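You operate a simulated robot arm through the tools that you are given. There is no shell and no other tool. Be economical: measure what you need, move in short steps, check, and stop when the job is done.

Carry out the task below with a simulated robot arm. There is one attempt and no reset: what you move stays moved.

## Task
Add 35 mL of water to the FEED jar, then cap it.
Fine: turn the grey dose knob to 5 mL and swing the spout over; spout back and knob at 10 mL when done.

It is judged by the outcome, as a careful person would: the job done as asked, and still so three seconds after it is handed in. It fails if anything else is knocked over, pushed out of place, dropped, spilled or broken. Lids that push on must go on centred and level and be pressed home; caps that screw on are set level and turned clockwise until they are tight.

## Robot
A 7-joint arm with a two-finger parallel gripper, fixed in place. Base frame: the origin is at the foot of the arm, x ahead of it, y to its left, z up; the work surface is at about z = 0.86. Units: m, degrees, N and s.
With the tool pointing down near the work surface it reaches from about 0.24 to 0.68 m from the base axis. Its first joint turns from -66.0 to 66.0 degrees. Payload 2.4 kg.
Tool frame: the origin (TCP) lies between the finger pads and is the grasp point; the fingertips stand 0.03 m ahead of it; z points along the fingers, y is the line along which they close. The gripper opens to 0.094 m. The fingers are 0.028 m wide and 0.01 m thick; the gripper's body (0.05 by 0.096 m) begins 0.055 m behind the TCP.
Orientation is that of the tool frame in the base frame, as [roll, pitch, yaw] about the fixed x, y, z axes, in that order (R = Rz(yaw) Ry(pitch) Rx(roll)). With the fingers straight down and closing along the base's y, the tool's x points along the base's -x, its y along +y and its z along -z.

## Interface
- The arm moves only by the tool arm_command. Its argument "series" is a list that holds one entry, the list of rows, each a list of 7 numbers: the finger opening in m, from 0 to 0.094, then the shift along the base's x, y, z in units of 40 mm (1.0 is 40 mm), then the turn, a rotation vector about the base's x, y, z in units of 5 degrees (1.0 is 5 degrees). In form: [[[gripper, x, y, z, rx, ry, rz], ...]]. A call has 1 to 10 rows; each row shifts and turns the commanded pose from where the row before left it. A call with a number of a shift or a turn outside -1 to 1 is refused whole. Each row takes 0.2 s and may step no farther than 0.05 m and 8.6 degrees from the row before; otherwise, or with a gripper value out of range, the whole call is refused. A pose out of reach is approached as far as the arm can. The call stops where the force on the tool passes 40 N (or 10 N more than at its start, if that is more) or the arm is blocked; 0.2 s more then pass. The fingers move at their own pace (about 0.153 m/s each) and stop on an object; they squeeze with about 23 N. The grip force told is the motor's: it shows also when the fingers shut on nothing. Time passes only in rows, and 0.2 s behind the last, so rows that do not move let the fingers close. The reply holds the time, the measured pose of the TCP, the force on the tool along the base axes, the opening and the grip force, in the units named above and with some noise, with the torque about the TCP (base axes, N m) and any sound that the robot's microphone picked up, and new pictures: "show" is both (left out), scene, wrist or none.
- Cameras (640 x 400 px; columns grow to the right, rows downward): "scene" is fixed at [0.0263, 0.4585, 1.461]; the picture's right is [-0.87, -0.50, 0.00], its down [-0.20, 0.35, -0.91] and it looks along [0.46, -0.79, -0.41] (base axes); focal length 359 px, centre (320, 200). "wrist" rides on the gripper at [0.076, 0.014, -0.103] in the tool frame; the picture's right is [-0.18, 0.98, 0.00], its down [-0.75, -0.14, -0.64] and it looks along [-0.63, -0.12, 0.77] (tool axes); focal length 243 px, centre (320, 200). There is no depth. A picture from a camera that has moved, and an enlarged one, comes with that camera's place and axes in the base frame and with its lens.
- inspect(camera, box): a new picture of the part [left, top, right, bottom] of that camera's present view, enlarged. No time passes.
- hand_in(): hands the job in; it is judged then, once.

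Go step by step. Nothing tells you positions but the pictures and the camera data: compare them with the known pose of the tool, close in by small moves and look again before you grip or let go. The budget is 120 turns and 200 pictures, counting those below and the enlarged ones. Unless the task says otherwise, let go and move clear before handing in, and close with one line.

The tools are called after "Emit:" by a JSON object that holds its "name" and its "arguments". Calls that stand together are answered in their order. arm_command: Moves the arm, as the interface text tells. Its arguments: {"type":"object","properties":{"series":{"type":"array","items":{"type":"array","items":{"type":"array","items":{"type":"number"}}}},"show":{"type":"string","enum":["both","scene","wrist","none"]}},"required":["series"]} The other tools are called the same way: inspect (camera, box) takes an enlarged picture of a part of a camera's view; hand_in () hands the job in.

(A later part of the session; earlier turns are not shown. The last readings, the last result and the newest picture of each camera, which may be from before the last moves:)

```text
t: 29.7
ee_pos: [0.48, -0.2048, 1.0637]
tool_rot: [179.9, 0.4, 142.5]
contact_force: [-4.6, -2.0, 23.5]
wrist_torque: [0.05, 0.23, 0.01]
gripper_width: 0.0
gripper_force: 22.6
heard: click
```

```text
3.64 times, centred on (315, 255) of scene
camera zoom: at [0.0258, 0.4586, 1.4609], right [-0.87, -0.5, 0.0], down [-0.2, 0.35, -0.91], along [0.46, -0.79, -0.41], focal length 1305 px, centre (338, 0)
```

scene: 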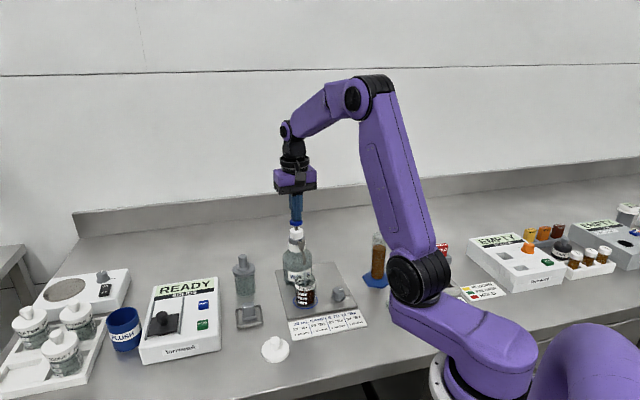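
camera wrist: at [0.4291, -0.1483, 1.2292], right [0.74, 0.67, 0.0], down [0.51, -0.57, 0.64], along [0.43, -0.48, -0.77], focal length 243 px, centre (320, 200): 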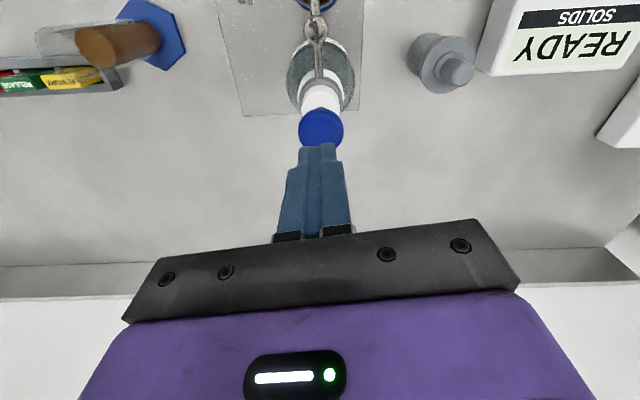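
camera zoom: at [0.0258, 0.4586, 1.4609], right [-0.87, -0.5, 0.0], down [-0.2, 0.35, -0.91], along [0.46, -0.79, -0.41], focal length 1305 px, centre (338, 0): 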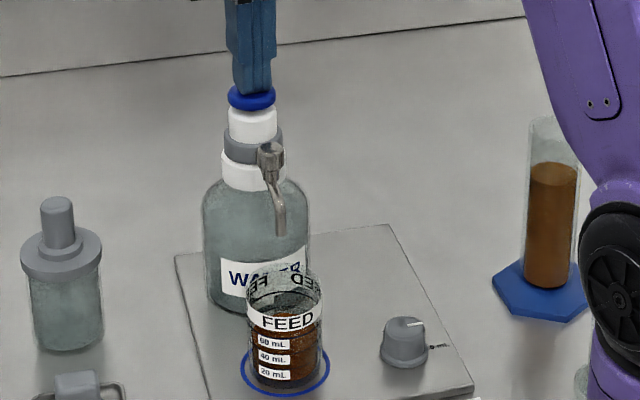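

Stroke 3 is done. On to stroke 4, with a slightly longer pause at the top.

Emit:
{"name": "arm_command", "arguments": {"series": [[[0, 0, 0, 0.45, 0, 0, 0], [0, 0, 0, 0.45, 0, 0, 0], [0, 0, 0, 0, 0, 0, 0], [0, 0, 0, 0, 0, 0, 0], [0, 0, 0, -0.25, 0, 0, 0], [0, 0, 0, -0.2, 0, 0, 0], [0, 0, 0, -0.15, 0, 0, 0], [0, 0, 0, -0.15, 0, 0, 0], [0, 0, 0, -0.15, 0, 0, 0], [0, 0, 0, 0, 0, 0, 0]]], "show": "none"}}

```text
t: 31.9
ee_pos: [0.4794, -0.2037, 1.0644]
tool_rot: [179.9, 0.4, 142.4]
contact_force: [-1.9, 2.3, 23.9]
wrist_torque: [0.16, 0.22, -0.07]
gripper_width: 0.0002
gripper_force: 22.8
heard: click
```

Four strokes have clicked. This is stroke 5.

Emit:
{"name": "arm_command", "arguments": {"series": [[[0, 0, 0, 0.45, 0, 0, 0], [0, 0, 0, 0.45, 0, 0, 0], [0, 0, 0, 0, 0, 0, 0], [0, 0, 0, 0, 0, 0, 0], [0, 0, 0, -0.25, 0, 0, 0], [0, 0, 0, -0.2, 0, 0, 0], [0, 0, 0, -0.15, 0, 0, 0], [0, 0, 0, -0.15, 0, 0, 0], [0, 0, 0, -0.15, 0, 0, 0], [0, 0, 0, 0, 0, 0, 0]]], "show": "none"}}

Emit:
{"name": "inspect", "arguments": {"camera": "scene", "box": [270, 200, 360, 310]}}

```text
t: 34.1
ee_pos: [0.4793, -0.2058, 1.0655]
tool_rot: [179.9, 0.5, 142.5]
contact_force: [-2.6, 0.4, 20.6]
wrist_torque: [0.09, 0.12, -0.02]
gripper_width: 0.0003
gripper_force: 23.3
heard: click
```

```text
3.64 times, centred on (315, 255) of scene
camera zoom: at [0.0259, 0.4586, 1.4609], right [-0.87, -0.5, 0.0], down [-0.2, 0.35, -0.91], along [0.46, -0.79, -0.41], focal length 1305 px, centre (338, 0)
```

zoom: 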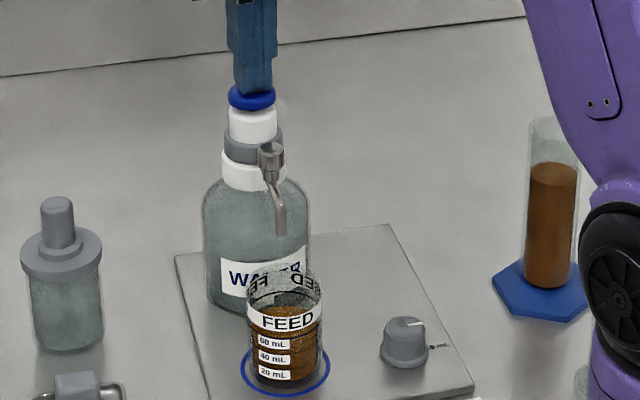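

The jar level is rising steadily after five clicks. Now stroke 6.

Emit:
{"name": "arm_command", "arguments": {"series": [[[0, 0, 0, 0.45, 0, 0, 0], [0, 0, 0, 0.45, 0, 0, 0], [0, 0, 0, 0, 0, 0, 0], [0, 0, 0, 0, 0, 0, 0], [0, 0, 0, -0.25, 0, 0, 0], [0, 0, 0, -0.2, 0, 0, 0], [0, 0, 0, -0.15, 0, 0, 0], [0, 0, 0, -0.15, 0, 0, 0], [0, 0, 0, -0.15, 0, 0, 0], [0, 0, 0, 0, 0, 0, 0]]], "show": "none"}}

```text
t: 36.3
ee_pos: [0.4802, -0.2051, 1.0648]
tool_rot: [-180.0, 0.4, 142.5]
contact_force: [-6.2, 0.8, 26.9]
wrist_torque: [0.12, 0.29, -0.06]
gripper_width: 0.0
gripper_force: 23.4
heard: click
```

Six clicks so far. Stroke 7 is the last.

Emit:
{"name": "arm_command", "arguments": {"series": [[[0, 0, 0, 0.45, 0, 0, 0], [0, 0, 0, 0.45, 0, 0, 0], [0, 0, 0, 0, 0, 0, 0], [0, 0, 0, 0, 0, 0, 0], [0, 0, 0, -0.25, 0, 0, 0], [0, 0, 0, -0.2, 0, 0, 0], [0, 0, 0, -0.15, 0, 0, 0], [0, 0, 0, -0.15, 0, 0, 0], [0, 0, 0, -0.15, 0, 0, 0], [0, 0, 0, 0, 0, 0, 0]]], "show": "none"}}

```text
t: 38.5
ee_pos: [0.4797, -0.2028, 1.0639]
tool_rot: [179.9, 0.4, 142.4]
contact_force: [-6.9, 3.7, 28.9]
wrist_torque: [0.2, 0.32, -0.13]
gripper_width: 0.0
gripper_force: 23.3
heard: click
```

Seven clicks makes 35 mL. I'll rise, let the spout drip off, and return above the nub to swing the spout back.

Emit:
{"name": "arm_command", "arguments": {"series": [[[0, 0, 0, 0.4, 0, 0, 0], [0, 0, 0, 0.5, 0, 0, 0], [0, 0, 0, 0.7, 0, 0, 0], [0.05, -0.33, 0.33, 0, 0, 0, -0.5], [0.05, -0.33, 0.33, 0, 0, 0, -0.5], [0.05, -0.35, 0.37, 0, 0, 0, -0.5], [0.05, 0, 0, 0, 0, 0, 0]]]}}

Emit:
{"name": "inspect", "arguments": {"camera": "wrist", "box": [240, 0, 400, 200]}}

Emit:
{"name": "inspect", "arguments": {"camera": "scene", "box": [270, 200, 360, 310]}}

```text
t: 40.1
ee_pos: [0.4393, -0.1637, 1.1285]
tool_rot: [-180.0, 0.2, 135.1]
contact_force: [0.2, 0.3, -0.3]
wrist_torque: [-0.01, -0.02, 0.01]
gripper_width: 0.0499
gripper_force: 0.2
camera wrist: at [0.395, -0.0986, 1.2294], right [0.83, 0.56, 0.0], down [0.43, -0.63, 0.64], along [0.36, -0.53, -0.76], focal length 243 px, centre (320, 200)
```

scene: 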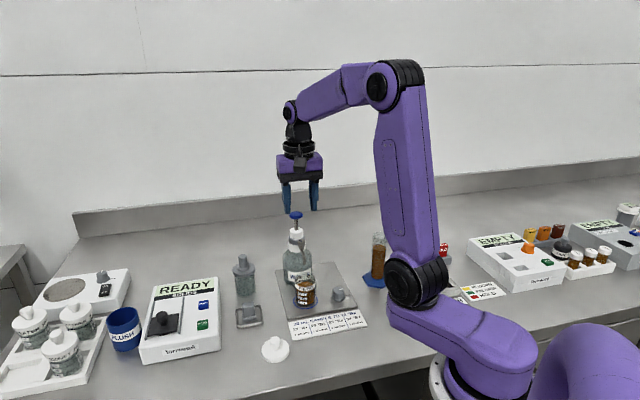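
wrist: 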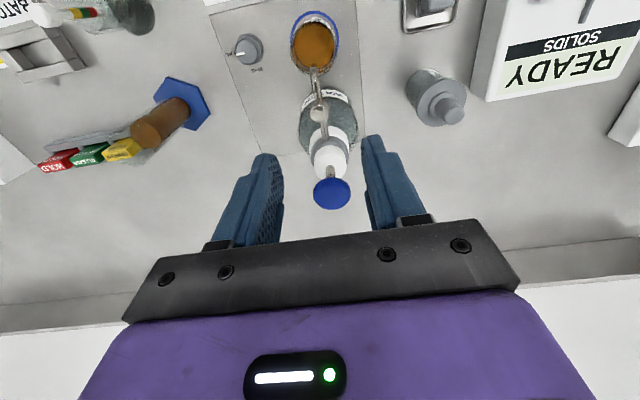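

```text
2.00 times, centred on (320, 100) of wrist
camera zoom: at [0.395, -0.0986, 1.2294], right [0.83, 0.56, 0.0], down [0.43, -0.63, 0.64], along [0.36, -0.53, -0.76], focal length 485 px, centre (320, 400)
```

zoom: 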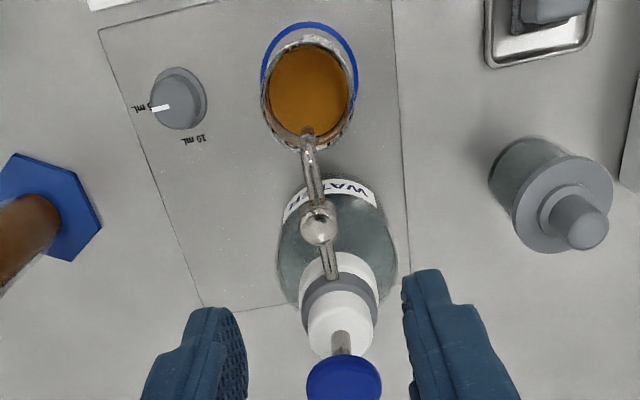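

```text
3.64 times, centred on (315, 255) of scene
camera zoom: at [0.0263, 0.4585, 1.461], right [-0.87, -0.5, 0.0], down [-0.2, 0.35, -0.91], along [0.46, -0.79, -0.41], focal length 1305 px, centre (338, 0)
```

zoom: 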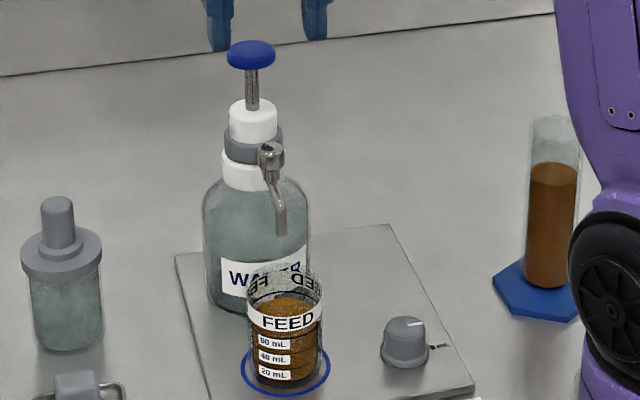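

The spout nub is where I left it. I'll descend and grip it.

Emit:
{"name": "arm_command", "arguments": {"series": [[[0.05, 0, 0, -0.8, 0, 0, 0], [0.05, 0, 0, -0.8, 0, 0, 0], [0.05, 0, 0, -0.6, 0, 0, 0], [0.05, 0, 0, -0.2, 0, 0, 0], [0.03, 0, 0, 0, 0, 0, 0], [0.005, 0, 0, 0, 0, 0, 0], [0.005, 0, 0, 0, 0, 0, 0]]], "show": "wrist"}}

```text
t: 41.7
ee_pos: [0.4388, -0.1617, 1.0324]
tool_rot: [-179.9, 0.1, 134.9]
contact_force: [-5.3, -5.1, -2.0]
wrist_torque: [-0.22, 0.05, -0.09]
gripper_width: 0.0166
gripper_force: 44.8
camera wrist: at [0.3944, -0.0979, 1.1343], right [0.83, 0.56, 0.0], down [0.43, -0.63, 0.64], along [0.36, -0.53, -0.77], focal length 243 px, centre (320, 200)
```

wrist: 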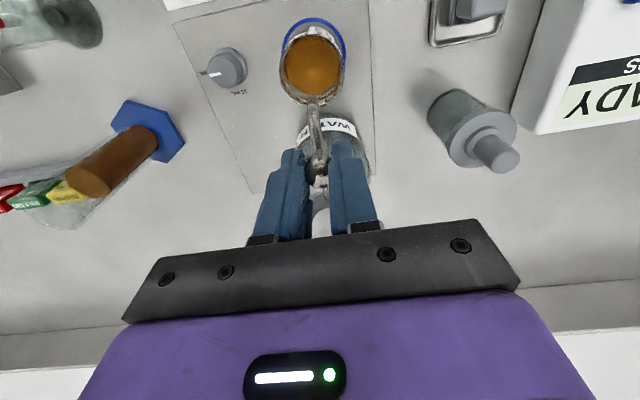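

The nub is gripped. I'll swing back counterclockwise along the reversed arc.

Emit:
{"name": "arm_command", "arguments": {"series": [[[0.005, -0.0866, -0.0929, 0, 0, 0, 1], [0.005, -0.0782, -0.1001, 0, 0, 0, 1], [0.005, -0.0692, -0.1065, 0, 0, 0, 1], [0.005, -0.0596, -0.1121, 0, 0, 0, 1], [0.005, -0.0496, -0.1169, 0, 0, 0, 1], [0.005, -0.0392, -0.1208, 0, 0, 0, 1], [0.005, -0.0286, -0.1237, 0, 0, 0, 1], [0.005, -0.0177, -0.1258, 0, 0, 0, 1], [0.005, -0.0066, -0.1268, 0, 0, 0, 1]]], "show": "none"}}

Emit:
{"name": "arm_command", "arguments": {"series": [[[0.005, 0.0044, -0.1269, 0, 0, 0, 1], [0.005, 0.0155, -0.126, 0, 0, 0, 1], [0.005, 0.0264, -0.1242, 0, 0, 0, 1], [0.005, 0.0371, -0.1214, 0, 0, 0, 1], [0.005, 0.0476, -0.1178, 0, 0, 0, 1], [0.005, 0.0577, -0.1132, 0, 0, 0, 1], [0.005, 0.0673, -0.1077, 0, 0, 0, 1], [0.005, 0.0764, -0.1014, 0, 0, 0, 1], [0.005, 0.085, -0.0944, 0, 0, 0, 1], [0.005, 0, 0, 0, 0, 0, 0]]]}}

Emit:
{"name": "inspect", "arguments": {"camera": "scene", "box": [270, 200, 360, 310]}}

```text
t: 43.7
ee_pos: [0.4215, -0.205, 1.0321]
tool_rot: [-180.0, 0.2, -179.9]
contact_force: [-16.9, 0.5, 33.8]
wrist_torque: [-0.01, 0.24, 0.03]
gripper_width: 0.0166
gripper_force: 45.4
```

```text
t: 45.9
ee_pos: [0.4385, -0.2475, 1.0311]
tool_rot: [-179.9, 0.2, -135.0]
contact_force: [-5.9, -9.1, 18.3]
wrist_torque: [-0.02, -0.11, -0.17]
gripper_width: 0.0166
gripper_force: 45.2
camera wrist: at [0.3739, -0.2903, 1.1323], right [-0.57, 0.82, 0.0], down [0.63, 0.43, 0.64], along [0.53, 0.36, -0.76], focal length 243 px, centre (320, 200)
```

scene: 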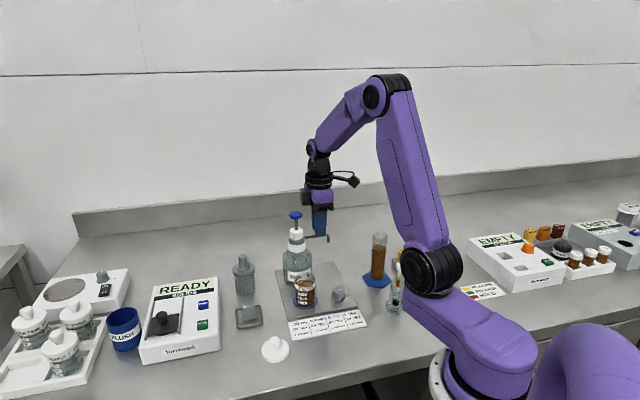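
wrist: 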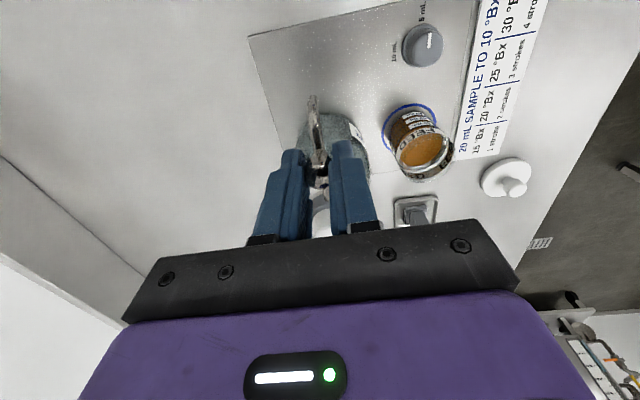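

```text
3.64 times, centred on (315, 255) of scene
camera zoom: at [0.0259, 0.4583, 1.461], right [-0.87, -0.5, 0.0], down [-0.2, 0.35, -0.91], along [0.46, -0.79, -0.41], focal length 1305 px, centre (338, 0)
```

zoom: 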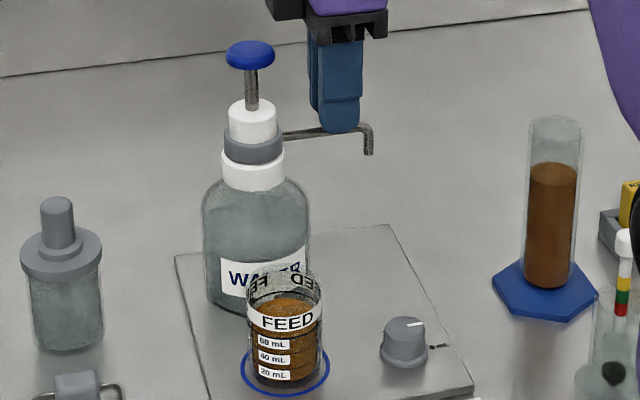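

The spout is back at its start. I'll release, rise, and yaw to +135° while moving back above the knob.

Emit:
{"name": "arm_command", "arguments": {"series": [[[0.04, 0, 0, 0, 0, 0, 0], [0.05, 0, 0, 0, 0, 0, 0], [0.05, 0, 0, 0.7, 0, 0, 0], [0.05, 0, 0, 0.8, 0, 0, 0], [0.05, 0, 0, 0.8, 0, 0, 0], [0.055, -0.36, 0.22, 0, 0, 0, -1], [0.055, -0.36, 0.22, 0, 0, 0, -1], [0.055, -0.36, 0.22, 0, 0, 0, -1], [0.055, -0.36, 0.22, 0, 0, 0, -1], [0.055, -0.36, 0.22, 0, 0, 0, -1]]], "show": "none"}}

Emit:
{"name": "arm_command", "arguments": {"series": [[[0.055, -0.36, 0.22, 0, 0, 0, -1], [0.055, 0, 0, 0, 0, 0, -1], [0.055, 0, 0, 0, 0, 0, -1], [0.055, 0, 0, 0, 0, 0, -1], [0.055, 0, 0, 0, 0, 0, -1], [0.055, 0, 0, 0, 0, 0, -1], [0.055, 0, 0, 0, 0, 0, -1], [0.055, 0, 0, 0, 0, 0, -1], [0.055, 0, 0, 0, 0, 0, -1], [0.055, 0, 0, 0, 0, 0, -1]]], "show": "none"}}

Emit:
{"name": "arm_command", "arguments": {"series": [[[0.055, 0, 0, -0.6, 0, 0, -1], [0.055, 0, 0, -0.6, 0, 0, -1], [0.055, 0, 0, -0.6, 0, 0, -1], [0.055, 0, 0, -0.6, 0, 0, 0], [0.055, 0, 0, 0, 0, 0, 0]]]}}

Emit:
{"name": "inspect", "arguments": {"camera": "wrist", "box": [270, 60, 370, 180]}}

```text
t: 48.1
ee_pos: [0.3676, -0.2023, 1.1232]
tool_rot: [179.9, 0.2, -160.1]
contact_force: [0.3, 0.0, 0.2]
wrist_torque: [0.02, 0.01, 0.0]
gripper_width: 0.0551
gripper_force: 0.0
```

```text
t: 50.3
ee_pos: [0.3523, -0.1923, 1.1239]
tool_rot: [179.9, 0.3, 150.0]
contact_force: [0.4, 0.0, 0.0]
wrist_torque: [0.0, -0.01, 0.03]
gripper_width: 0.0551
gripper_force: 0.2
```

```text
t: 51.5
ee_pos: [0.3516, -0.1916, 1.0252]
tool_rot: [180.0, 0.2, 135.0]
contact_force: [-0.8, -0.2, -0.3]
wrist_torque: [-0.03, -0.01, -0.02]
gripper_width: 0.0549
gripper_force: 0.1
camera wrist: at [0.308, -0.1276, 1.1268], right [0.83, 0.56, 0.0], down [0.43, -0.63, 0.64], along [0.36, -0.53, -0.76], focal length 243 px, centre (320, 200)
```

scene: 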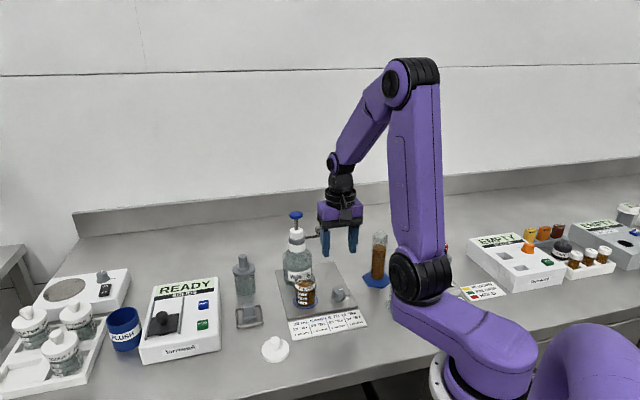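
wrist: 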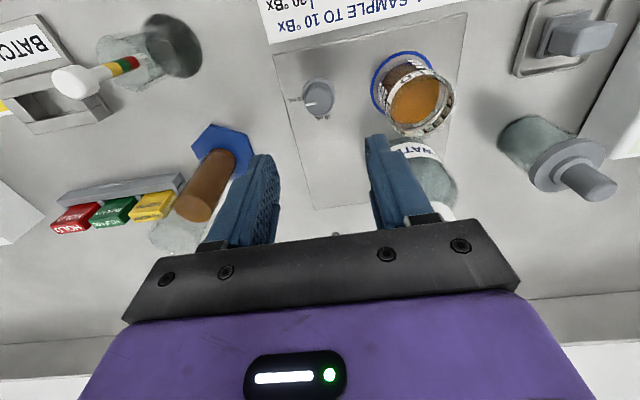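

```text
3.33 times, centred on (320, 120) of wrist
camera zoom: at [0.308, -0.1276, 1.1268], right [0.83, 0.56, 0.0], down [0.43, -0.63, 0.64], along [0.36, -0.53, -0.76], focal length 809 px, centre (320, 467)
```

zoom: 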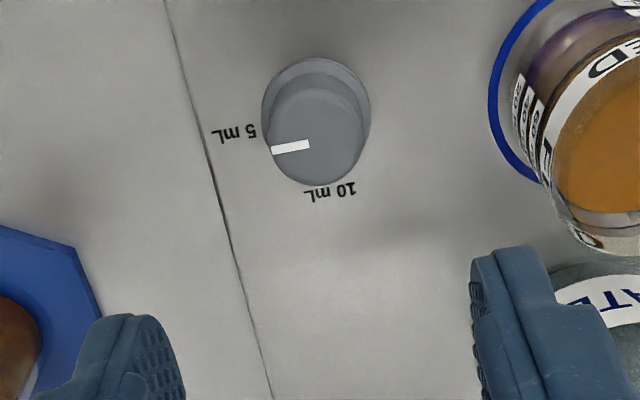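

I'm above the knob again. I'll descend and close on it.

Emit:
{"name": "arm_command", "arguments": {"series": [[[0.055, -0.03, -0.05, -0.7, 0, 0, 0], [0.055, 0, 0, -0.7, 0, 0, 0], [0.055, 0, 0, -0.7, 0, 0, 0], [0.055, 0, 0, -0.5, 0, 0, 0], [0.055, 0, 0, -0.3, 0, 0, 0], [0.04, 0, 0, 0, 0, 0, 0], [0.02, 0, 0, 0, 0, 0, 0], [0.02, 0, 0, 0, 0, 0, 0]]], "show": "wrist"}}

```text
t: 53.3
ee_pos: [0.3529, -0.1939, 0.9126]
tool_rot: [179.9, 0.1, 135.2]
contact_force: [15.3, 16.6, -11.5]
wrist_torque: [0.23, -0.85, 0.02]
gripper_width: 0.0268
gripper_force: 45.0
camera wrist: at [0.3078, -0.1296, 1.0126], right [0.82, 0.57, 0.0], down [0.43, -0.63, 0.65], along [0.37, -0.53, -0.76], focal length 243 px, centre (320, 200)
```

wrist: 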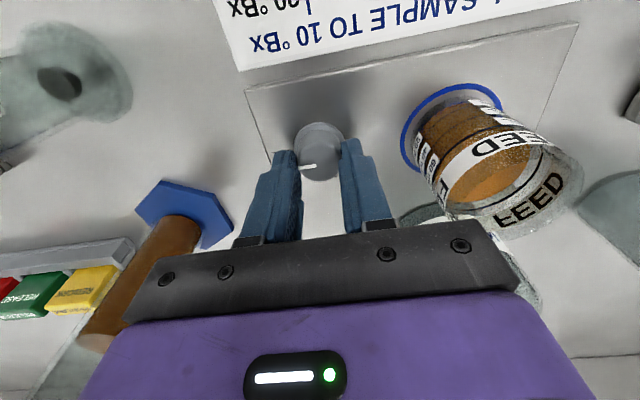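

The knob is gripped with some side load, so I'll shift about 1 mm in +x and +y and turn it counterclockwise 90° in two halves.

Emit:
{"name": "arm_command", "arguments": {"series": [[[0.02, 0.03, 0.03, 0, 0, 0, 1], [0.02, 0, 0, 0, 0, 0, 1], [0.02, 0, 0, 0, 0, 0, 1], [0.02, 0, 0, 0, 0, 0, 1], [0.02, 0, 0, 0, 0, 0, 1], [0.02, 0, 0, 0, 0, 0, 1], [0.02, 0, 0, 0, 0, 0, 1], [0.02, 0, 0, 0, 0, 0, 1], [0.02, 0, 0, 0, 0, 0, 1]]], "show": "wrist"}}

```text
t: 55.3
ee_pos: [0.3531, -0.1929, 0.9114]
tool_rot: [180.0, 0.1, -179.8]
contact_force: [13.0, 22.3, 7.6]
wrist_torque: [0.76, 0.74, -0.04]
gripper_width: 0.027
gripper_force: 45.1
camera wrist: at [0.2759, -0.1788, 1.0128], right [0.18, 0.98, 0.0], down [0.75, -0.14, 0.64], along [0.63, -0.12, -0.76], focal length 243 px, centre (320, 200)
```

wrist: 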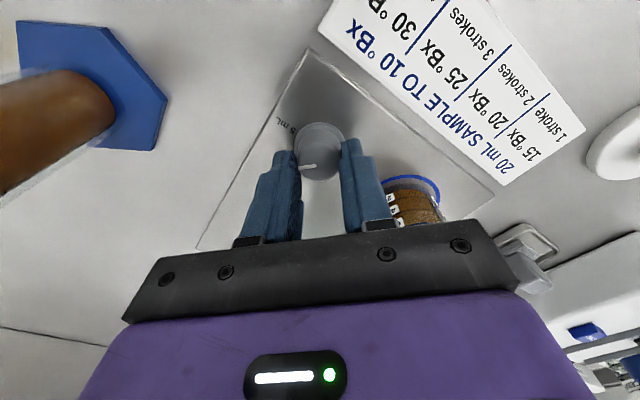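

The knob is turning with the gripper. I'll finish the second 45°.

Emit:
{"name": "arm_command", "arguments": {"series": [[[0.02, 0.01, 0.04, 0, 0, 0, 1], [0.02, 0, 0, 0, 0, 0, 1], [0.02, 0, 0, 0, 0, 0, 1], [0.02, 0, 0, 0, 0, 0, 1], [0.02, 0, 0, 0, 0, 0, 1], [0.02, 0, 0, 0, 0, 0, 1], [0.02, 0, 0, 0, 0, 0, 1], [0.02, 0, 0, 0, 0, 0, 1], [0.02, 0, 0, 0, 0, 0, 1], [0.02, 0, 0, 0, 0, 0, 0]]], "show": "none"}}

Emit:
{"name": "arm_command", "arguments": {"series": [[[0.05, 0, 0, 0, 0, 0, 0], [0.05, 0, 0, 0, 0, 0, 0], [0.05, 0, 0, 0.5, 0, 0, 0], [0.05, 0, 0, 0.8, 0, 0, 0], [0.05, 0, 0, 0.8, 0, 0, 0], [0.05, 0, 0, 0.8, 0, 0, 0], [0.05, 0, 0, 0.8, 0, 0, 0], [0.05, 0, 0, 0, 0, 0, 0]]]}}

Emit:
{"name": "inspect", "arguments": {"camera": "wrist", "box": [270, 30, 430, 230]}}

Emit:
{"name": "inspect", "arguments": {"camera": "wrist", "box": [280, 60, 350, 120]}}

```text
t: 56.5
ee_pos: [0.3521, -0.1932, 0.9111]
tool_rot: [-179.9, 0.2, -156.3]
contact_force: [-3.2, 2.2, 8.8]
wrist_torque: [0.19, -0.15, 0.02]
gripper_width: 0.0269
gripper_force: 44.5
stopped in row 5: the force on the tool passed its limit at 41 N (the readings are from after the stop); the commanded pose is now the measured one
```

```text
t: 58.3
ee_pos: [0.3547, -0.1941, 1.0575]
tool_rot: [-180.0, 0.2, -156.3]
contact_force: [0.3, -0.3, 0.8]
wrist_torque: [0.0, 0.01, 0.0]
gripper_width: 0.0498
gripper_force: 0.1
camera wrist: at [0.2773, -0.2107, 1.1598], right [-0.23, 0.97, 0.0], down [0.74, 0.17, 0.65], along [0.63, 0.15, -0.76], focal length 243 px, centre (320, 200)
```

scene: 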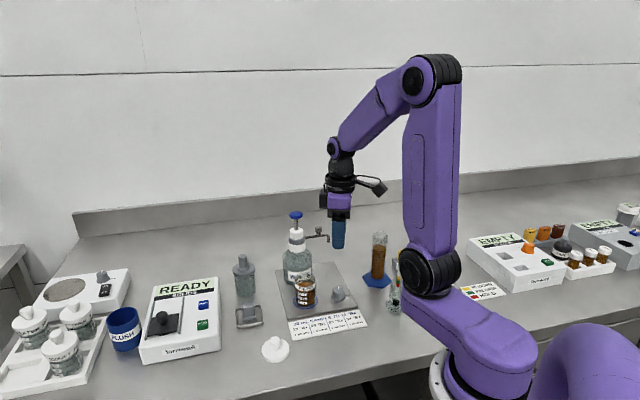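
wrist: 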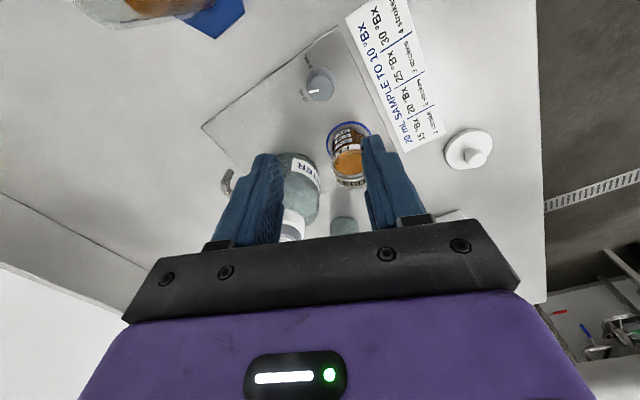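

```text
2.00 times, centred on (350, 130) of wrist
camera zoom: at [0.2773, -0.2107, 1.1598], right [-0.23, 0.97, 0.0], down [0.74, 0.17, 0.65], along [0.63, 0.15, -0.76], focal length 485 px, centre (260, 340)
```

zoom: 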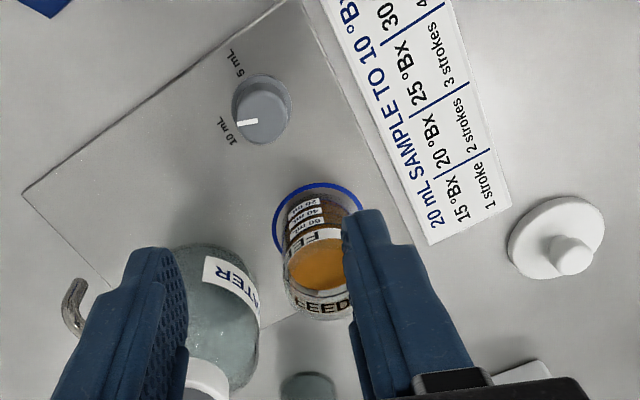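

```text
6.67 times, centred on (315, 90) of wrist
camera zoom: at [0.2773, -0.2107, 1.1598], right [-0.23, 0.97, 0.0], down [0.74, 0.17, 0.65], along [0.63, 0.15, -0.76], focal length 1618 px, centre (353, 933)
```

zoom: 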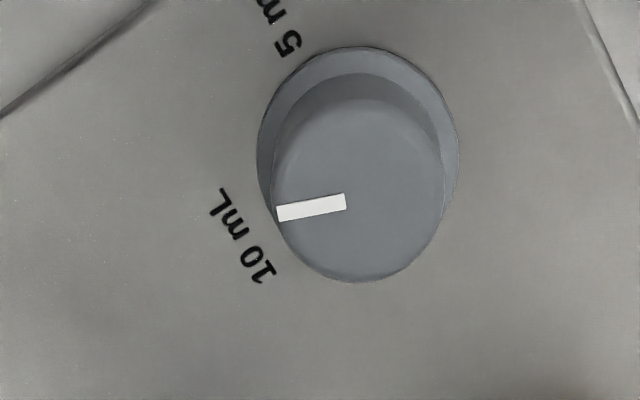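

A force stop ended the turn 21° short of 10 mL. I'll regrip on the refined knob centre (0.3515, -0.192) and finish.

Emit:
{"name": "arm_command", "arguments": {"series": [[[0.05, -0.08, 0.05, -0.8, 0, 0, 0], [0.05, 0, 0, -0.8, 0, 0, 0], [0.05, 0, 0, -0.8, 0, 0, 0], [0.05, 0, 0, -0.7, 0, 0, 0], [0.05, 0, 0, -0.4, 0, 0, 0], [0.05, 0, 0, -0.19, 0, 0, 0], [0.05, 0, 0, 0, 0, 0, 0]]], "show": "wrist"}}

```text
t: 59.9
ee_pos: [0.3487, -0.1912, 0.9114]
tool_rot: [-179.9, 0.2, -156.2]
contact_force: [0.7, -0.2, -0.4]
wrist_torque: [0.0, 0.02, 0.0]
gripper_width: 0.0497
gripper_force: 0.1
camera wrist: at [0.2734, -0.2088, 1.0122], right [-0.23, 0.97, 0.0], down [0.74, 0.17, 0.65], along [0.63, 0.15, -0.76], focal length 243 px, centre (320, 200)
```

wrist: 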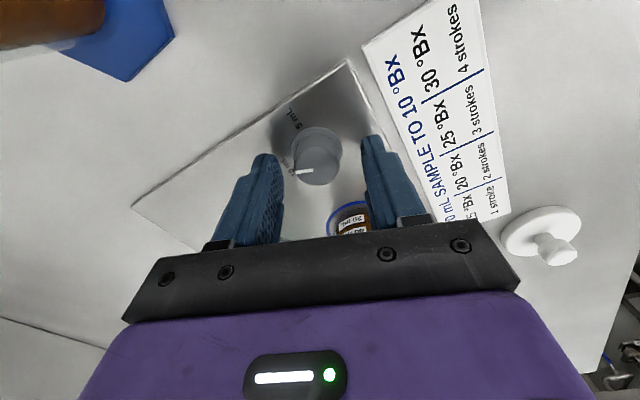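

It is centred. I'll close and read the side force.

Emit:
{"name": "arm_command", "arguments": {"series": [[[0.04, 0, 0, 0, 0, 0, 0], [0.02, 0, 0, 0, 0, 0, 0], [0.02, 0, 0, 0, 0, 0, 0]]], "show": "none"}}

Emit:
{"name": "arm_command", "arguments": {"series": [[[0.02, 0, 0, 0, 0, 0, 1], [0.02, 0, 0, 0, 0, 0, 1], [0.02, 0, 0, 0, 0, 0, 1], [0.02, 0, 0, 0, 0, 0, 1], [0.02, 0, 0, 0, 0, 0, 0.3], [0.02, 0, 0, 0, 0, 0, 0]]], "show": "wrist"}}

```text
t: 60.7
ee_pos: [0.3514, -0.1946, 0.9113]
tool_rot: [-179.7, 0.4, -156.4]
contact_force: [6.4, -15.2, -6.9]
wrist_torque: [-0.44, -0.42, 0.0]
gripper_width: 0.0271
gripper_force: 44.8
```

```text
t: 62.1
ee_pos: [0.3514, -0.1921, 0.9118]
tool_rot: [-179.6, 0.2, -134.8]
contact_force: [2.5, -33.1, 2.8]
wrist_torque: [-0.98, -0.04, -0.33]
gripper_width: 0.027
gripper_force: 45.1
camera wrist: at [0.286, -0.2367, 1.0123], right [-0.57, 0.82, -0.01], down [0.63, 0.43, 0.65], along [0.54, 0.36, -0.76], focal length 243 px, centre (320, 200)
```

wrist: 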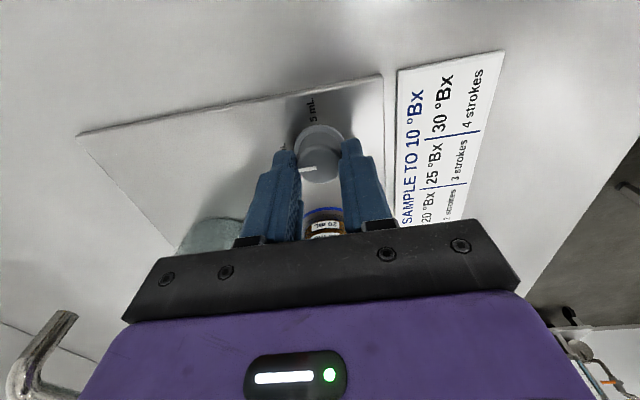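

Yaw is back at -135°, the original knob orientation. I'll release, rise and verify.

Emit:
{"name": "arm_command", "arguments": {"series": [[[0.05, 0, -0.05, 0, 0, 0, 0], [0.05, 0, 0, 0, 0, 0, 0], [0.05, 0, 0, 0.5, 0, 0, 0], [0.05, 0, 0, 0.8, 0, 0, 0], [0.05, 0, 0, 0.8, 0, 0, 0], [0.05, 0, 0, 0.8, 0, 0, 0], [0.05, 0, 0, 0.8, 0, 0, 0], [0.05, 0, 0, 0.5, 0, 0, 0], [0.05, 0, 0, 0, 0, 0, 0]]]}}

Emit:
{"name": "inspect", "arguments": {"camera": "wrist", "box": [280, 50, 370, 220]}}

Emit:
{"name": "inspect", "arguments": {"camera": "scene", "box": [220, 200, 420, 370]}}

```text
t: 64.1
ee_pos: [0.35, -0.1929, 1.0792]
tool_rot: [-179.9, 0.2, -134.7]
contact_force: [0.5, 0.3, 0.5]
wrist_torque: [0.01, 0.03, 0.02]
gripper_width: 0.0497
gripper_force: 0.0
camera wrist: at [0.2853, -0.2376, 1.1807], right [-0.57, 0.82, 0.0], down [0.63, 0.43, 0.64], along [0.53, 0.37, -0.76], focal length 243 px, centre (320, 200)
```

scene: 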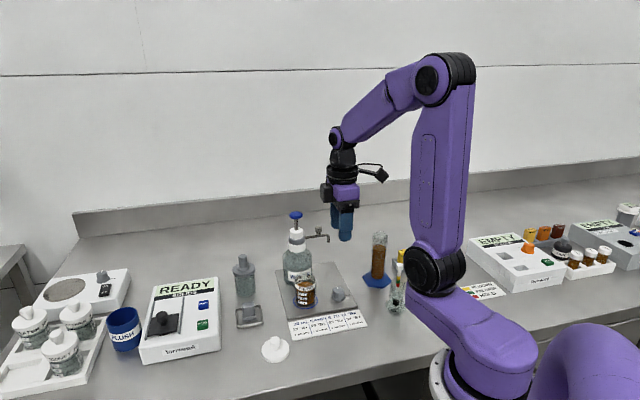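
wrist: 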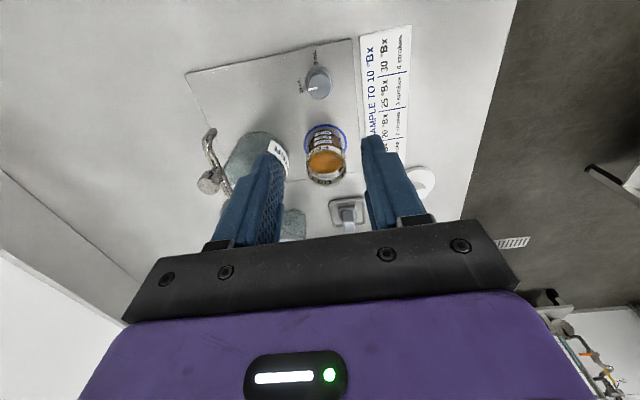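

```text
2.35 times, centred on (325, 135) of wrist
camera zoom: at [0.2853, -0.2376, 1.1807], right [-0.57, 0.82, 0.0], down [0.63, 0.43, 0.64], along [0.53, 0.37, -0.76], focal length 571 px, centre (308, 353)
```

zoom: 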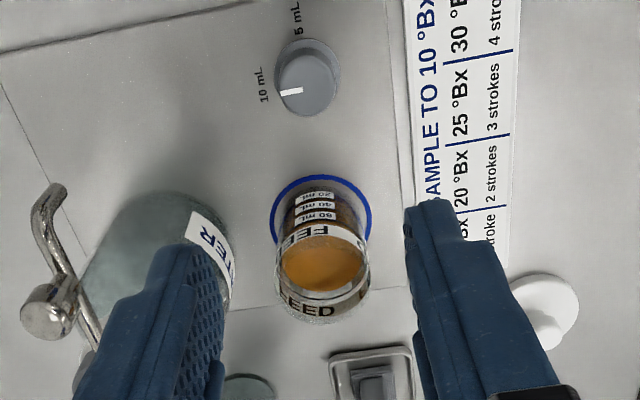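

```text
2.35 times, centred on (320, 285) of scene
camera zoom: at [0.0263, 0.4585, 1.461], right [-0.87, -0.5, 0.0], down [-0.2, 0.35, -0.91], along [0.46, -0.79, -0.41], focal length 844 px, centre (320, 0)
```

zoom: 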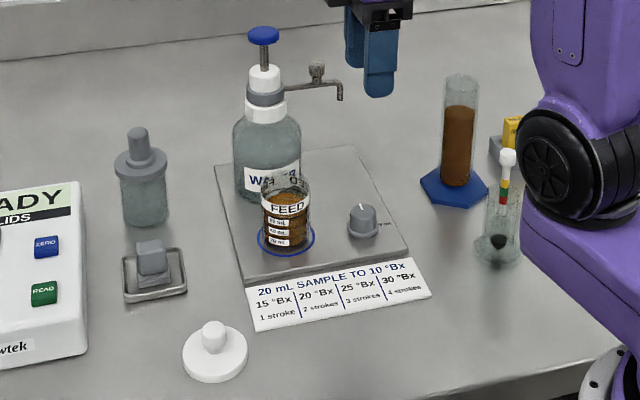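

The knob looks back at 10 mL. I'll compare it against the initial picture in the same crop.

Emit:
{"name": "inspect", "arguments": {"camera": "scene", "box": [320, 275, 360, 310]}}

Emit:
{"name": "inspect", "arguments": {"camera": "scene", "box": [280, 262, 330, 317]}}

```text
11.43 times, centred on (340, 292) of scene
camera zoom: at [0.0263, 0.4585, 1.461], right [-0.87, -0.5, 0.0], down [-0.2, 0.35, -0.91], along [0.46, -0.79, -0.41], focal length 4100 px, centre (91, -857)
```

zoom: 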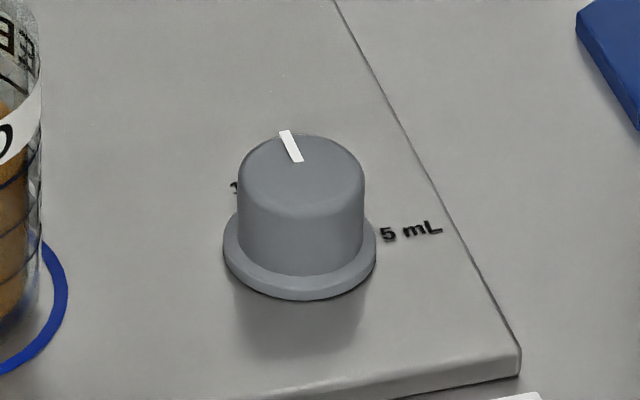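

```text
7.27 times, centred on (305, 290) of scene
camera zoom: at [0.0263, 0.4585, 1.461], right [-0.87, -0.5, 0.0], down [-0.2, 0.35, -0.91], along [0.46, -0.79, -0.41], focal length 2609 px, centre (429, -451)
```

zoom: 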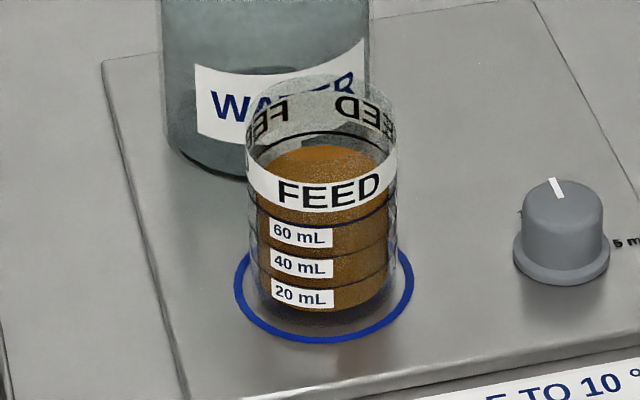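

The knob is identical to the original, the spout is back and the plunger is up. The jar is plain-walled, so the lid should be a push-on. I'll move over the lid near (0.388, 0.017), yawing to 135° on the way.

Emit:
{"name": "arm_command", "arguments": {"series": [[[0.06, 0, 0, 0, 0, 0, -1], [0.06, 0.1, 0.58, 0, 0, 0, -1], [0.06, 0.1, 0.58, 0, 0, 0, -1], [0.06, 0.1, 0.58, 0, 0, 0, -1], [0.06, 0.1, 0.58, 0, 0, 0, -1], [0.06, 0.1, 0.58, 0, 0, 0, -1], [0.06, 0.1, 0.58, 0, 0, 0, -1], [0.06, 0.1, 0.58, 0, 0, 0, -1], [0.06, 0.1, 0.58, 0, 0, 0, -1], [0.06, 0.1, 0.58, 0, 0, 0, -1]]], "show": "none"}}

Emit:
{"name": "arm_command", "arguments": {"series": [[[0.06, 0, 0, 0, 0, 0, -1], [0.06, 0, 0, -0.2, 0, 0, -1], [0.06, 0, 0, -0.2, 0, 0, -1], [0.06, 0, 0, -0.2, 0, 0, -1], [0.06, 0, 0, -0.2, 0, 0, -1], [0.06, 0, 0, -0.2, 0, 0, -1], [0.06, 0, 0, -0.2, 0, 0, -1], [0.06, 0, 0, -0.2, 0, 0, -1], [0.06, 0, 0, 0, 0, 0, 0]]]}}

Emit:
{"name": "inspect", "arguments": {"camera": "wrist", "box": [250, 40, 390, 180]}}

```text
t: 66.3
ee_pos: [0.3856, 0.0146, 1.0784]
tool_rot: [179.9, 0.1, 175.1]
contact_force: [0.3, 0.6, -0.3]
wrist_torque: [-0.01, 0.0, 0.0]
gripper_width: 0.0602
gripper_force: 0.1
```

```text
t: 68.3
ee_pos: [0.3848, 0.016, 1.0245]
tool_rot: [180.0, 0.3, 135.1]
contact_force: [-0.7, 0.1, 0.2]
wrist_torque: [0.0, 0.01, 0.0]
gripper_width: 0.0601
gripper_force: 0.1
camera wrist: at [0.3415, 0.0802, 1.1251], right [0.82, 0.57, 0.0], down [0.43, -0.63, 0.65], along [0.37, -0.53, -0.76], focal length 243 px, centre (320, 200)
```

scene: 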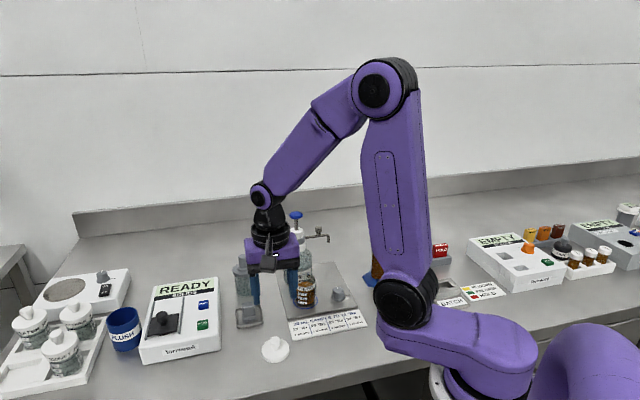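
wrist: 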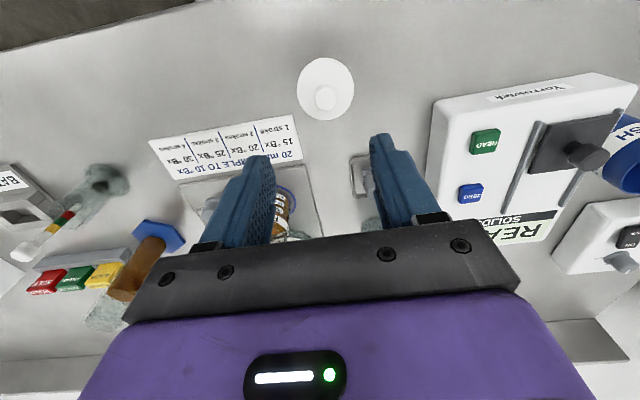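

```text
2.86 times, centred on (320, 110) of wrist
camera zoom: at [0.3415, 0.0802, 1.1251], right [0.82, 0.57, 0.0], down [0.43, -0.63, 0.65], along [0.37, -0.53, -0.76], focal length 693 px, centre (320, 457)
```

zoom: 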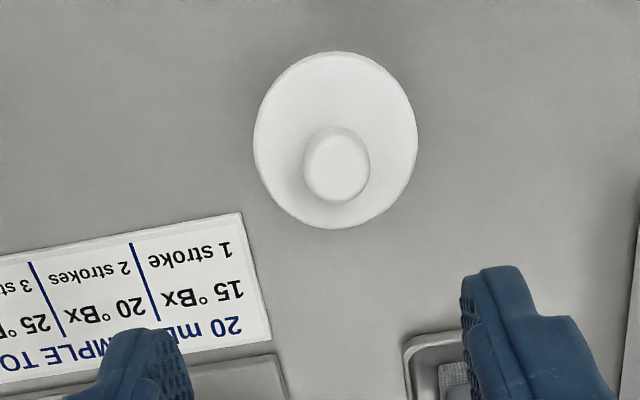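

The lid knob is at about (0.3895, 0.0225) and 22 mm wide. I'll align over it and drop partway, then check.

Emit:
{"name": "arm_command", "arguments": {"series": [[[0.06, 0.11, 0.16, -0.6, 0, 0, 0], [0.06, 0, 0, -0.7, 0, 0, 0], [0.06, 0, 0, -0.7, 0, 0, 0], [0.06, 0, 0, 0, 0, 0, 0]]], "show": "wrist"}}

Emit:
{"name": "inspect", "arguments": {"camera": "wrist", "box": [250, 80, 390, 220]}}

Emit:
{"name": "inspect", "arguments": {"camera": "scene", "box": [235, 290, 315, 370]}}

```text
t: 69.3
ee_pos: [0.3903, 0.0206, 0.9449]
tool_rot: [-180.0, 0.2, 135.2]
contact_force: [0.4, 0.1, -0.1]
wrist_torque: [-0.03, 0.0, 0.01]
gripper_width: 0.0601
gripper_force: 0.0
camera wrist: at [0.3453, 0.0852, 1.0462], right [0.82, 0.57, 0.0], down [0.43, -0.63, 0.64], along [0.37, -0.53, -0.76], focal length 243 px, centre (320, 200)
```

wrist: 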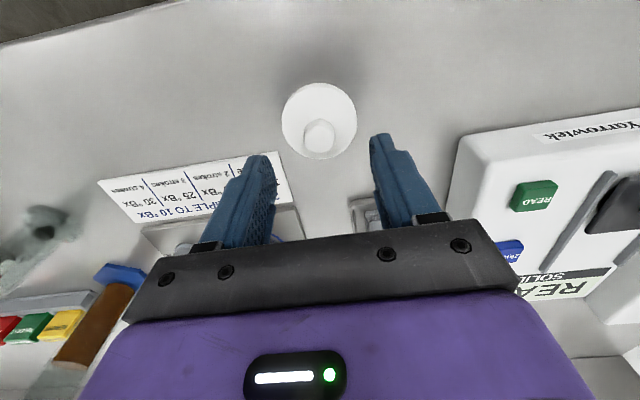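

```text
2.86 times, centred on (320, 150) of wrist
camera zoom: at [0.3453, 0.0852, 1.0462], right [0.82, 0.57, 0.0], down [0.43, -0.63, 0.64], along [0.37, -0.53, -0.76], focal length 693 px, centre (320, 343)
```

zoom: 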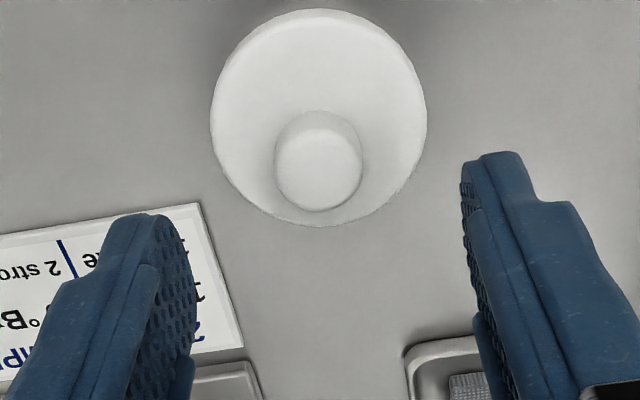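

```text
5.00 times, centred on (275, 330) of scene
camera zoom: at [0.0263, 0.4585, 1.461], right [-0.87, -0.5, 0.0], down [-0.2, 0.35, -0.91], along [0.46, -0.79, -0.41], focal length 1794 px, centre (545, -450)
```

zoom: 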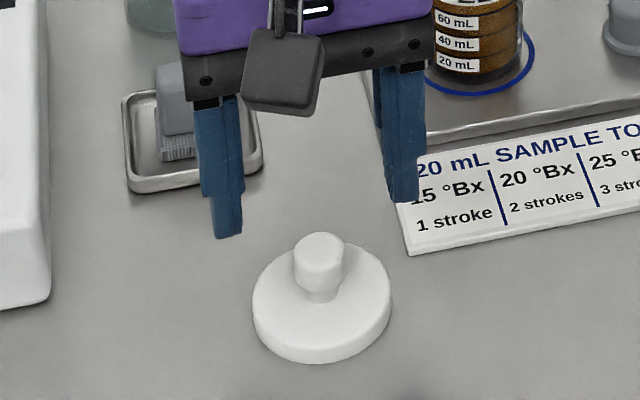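

The knob is centred in y and x within about 1–2 mm. I'll descend so the tips are at about 0.878 and close on the knob.

Emit:
{"name": "arm_command", "arguments": {"series": [[[0.06, -0.02, 0.03, -0.5, 0, 0, 0], [0.06, 0, 0, -0.3, 0, 0, 0], [0.06, 0, 0, -0.12, 0, 0, 0], [0.04, 0, 0, 0, 0, 0, 0], [0.015, 0, 0, 0, 0, 0, 0], [0.015, 0, 0, 0, 0, 0, 0]]]}}

Emit:
{"name": "inspect", "arguments": {"camera": "scene", "box": [235, 290, 315, 370]}}

```text
t: 70.7
ee_pos: [0.3897, 0.0235, 0.9089]
tool_rot: [179.8, 0.2, 135.2]
contact_force: [-0.3, 0.7, -0.8]
wrist_torque: [0.0, 0.02, -0.01]
gripper_width: 0.0194
gripper_force: 22.6
camera wrist: at [0.3451, 0.0875, 1.0091], right [0.82, 0.57, 0.0], down [0.43, -0.63, 0.65], along [0.37, -0.53, -0.76], focal length 243 px, centre (320, 200)
```

scene: 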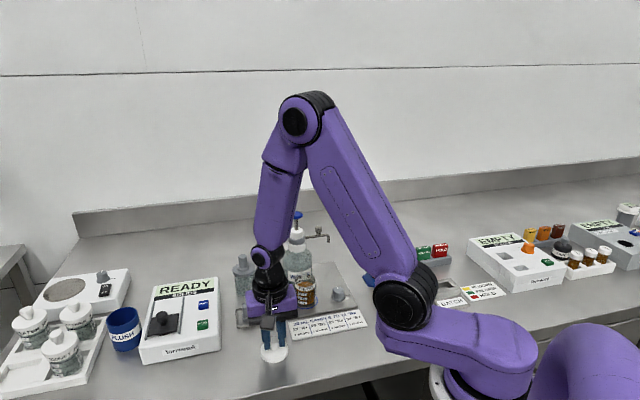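
wrist: 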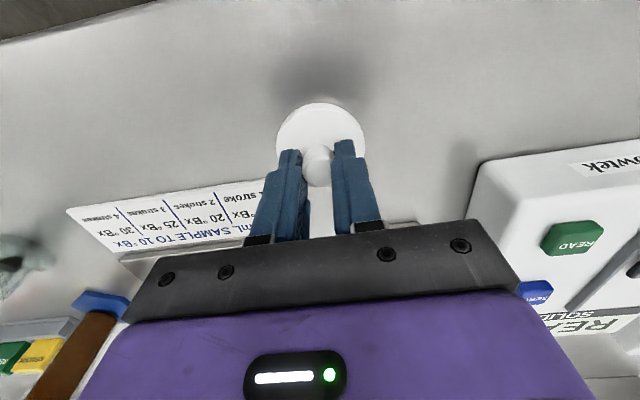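

```text
5.00 times, centred on (275, 330) of scene
camera zoom: at [0.0263, 0.4585, 1.461], right [-0.87, -0.5, 0.0], down [-0.2, 0.35, -0.91], along [0.46, -0.79, -0.41], focal length 1794 px, centre (545, -450)
```

zoom: 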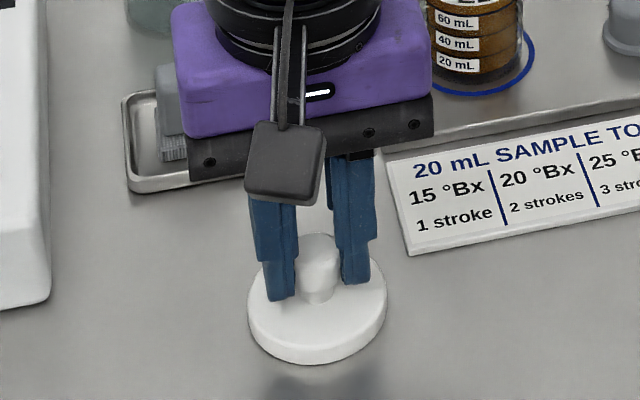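

The lid knob is gripped at 19.4 mm. I'll lift it gently and check it is level.

Emit:
{"name": "arm_command", "arguments": {"series": [[[0.015, 0, 0, 0.2, 0, 0, 0], [0.015, 0, 0, 0.6, 0, 0, 0], [0.015, 0, 0, 0.7, 0, 0, 0], [0.015, 0, 0, 0.7, 0, 0, 0], [0.015, 0, 0, 0.7, 0, 0, 0], [0.015, 0, 0, 0, 0, 0, 0]]]}}

Emit:
{"name": "inspect", "arguments": {"camera": "scene", "box": [235, 240, 315, 320]}}

Emit:
{"name": "inspect", "arguments": {"camera": "wrist", "box": [250, 80, 390, 220]}}

```text
t: 72.1
ee_pos: [0.389, 0.0233, 1.0234]
tool_rot: [-179.9, 0.2, 135.2]
contact_force: [0.0, -1.1, -0.4]
wrist_torque: [-0.02, -0.01, -0.02]
gripper_width: 0.0192
gripper_force: 23.1
camera wrist: at [0.3454, 0.087, 1.1251], right [0.82, 0.57, 0.0], down [0.43, -0.63, 0.64], along [0.37, -0.53, -0.76], focal length 243 px, centre (320, 200)
```

scene: 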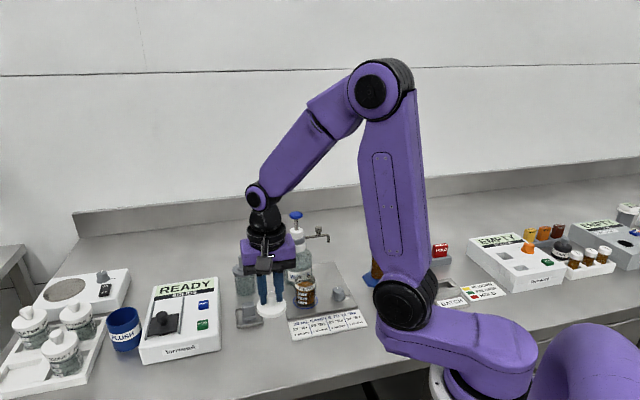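
wrist: 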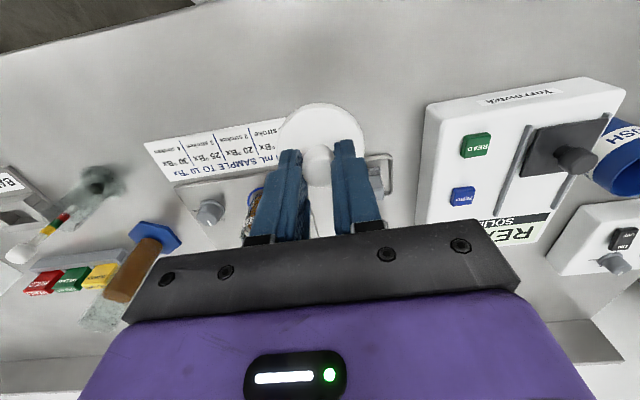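

```text
5.00 times, centred on (275, 280) of scene
camera zoom: at [0.0263, 0.4585, 1.461], right [-0.87, -0.5, 0.0], down [-0.2, 0.35, -0.91], along [0.46, -0.79, -0.41], focal length 1794 px, centre (545, -200)
```

zoom: 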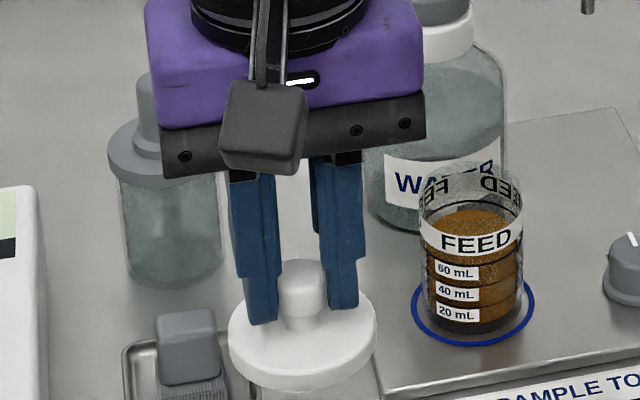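

```text
2.86 times, centred on (320, 150) of wrist
camera zoom: at [0.3454, 0.087, 1.1251], right [0.82, 0.57, 0.0], down [0.43, -0.63, 0.64], along [0.37, -0.53, -0.76], focal length 693 px, centre (320, 343)
```

zoom: 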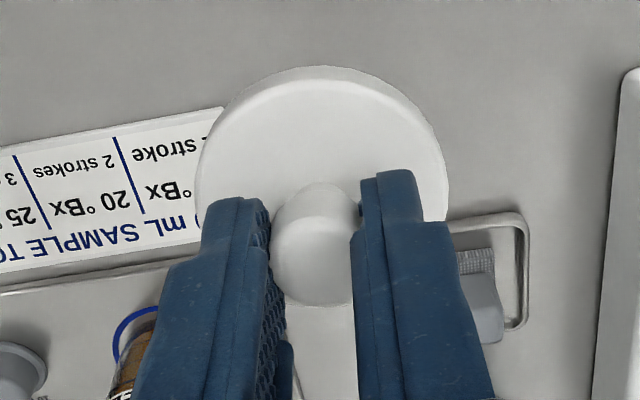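

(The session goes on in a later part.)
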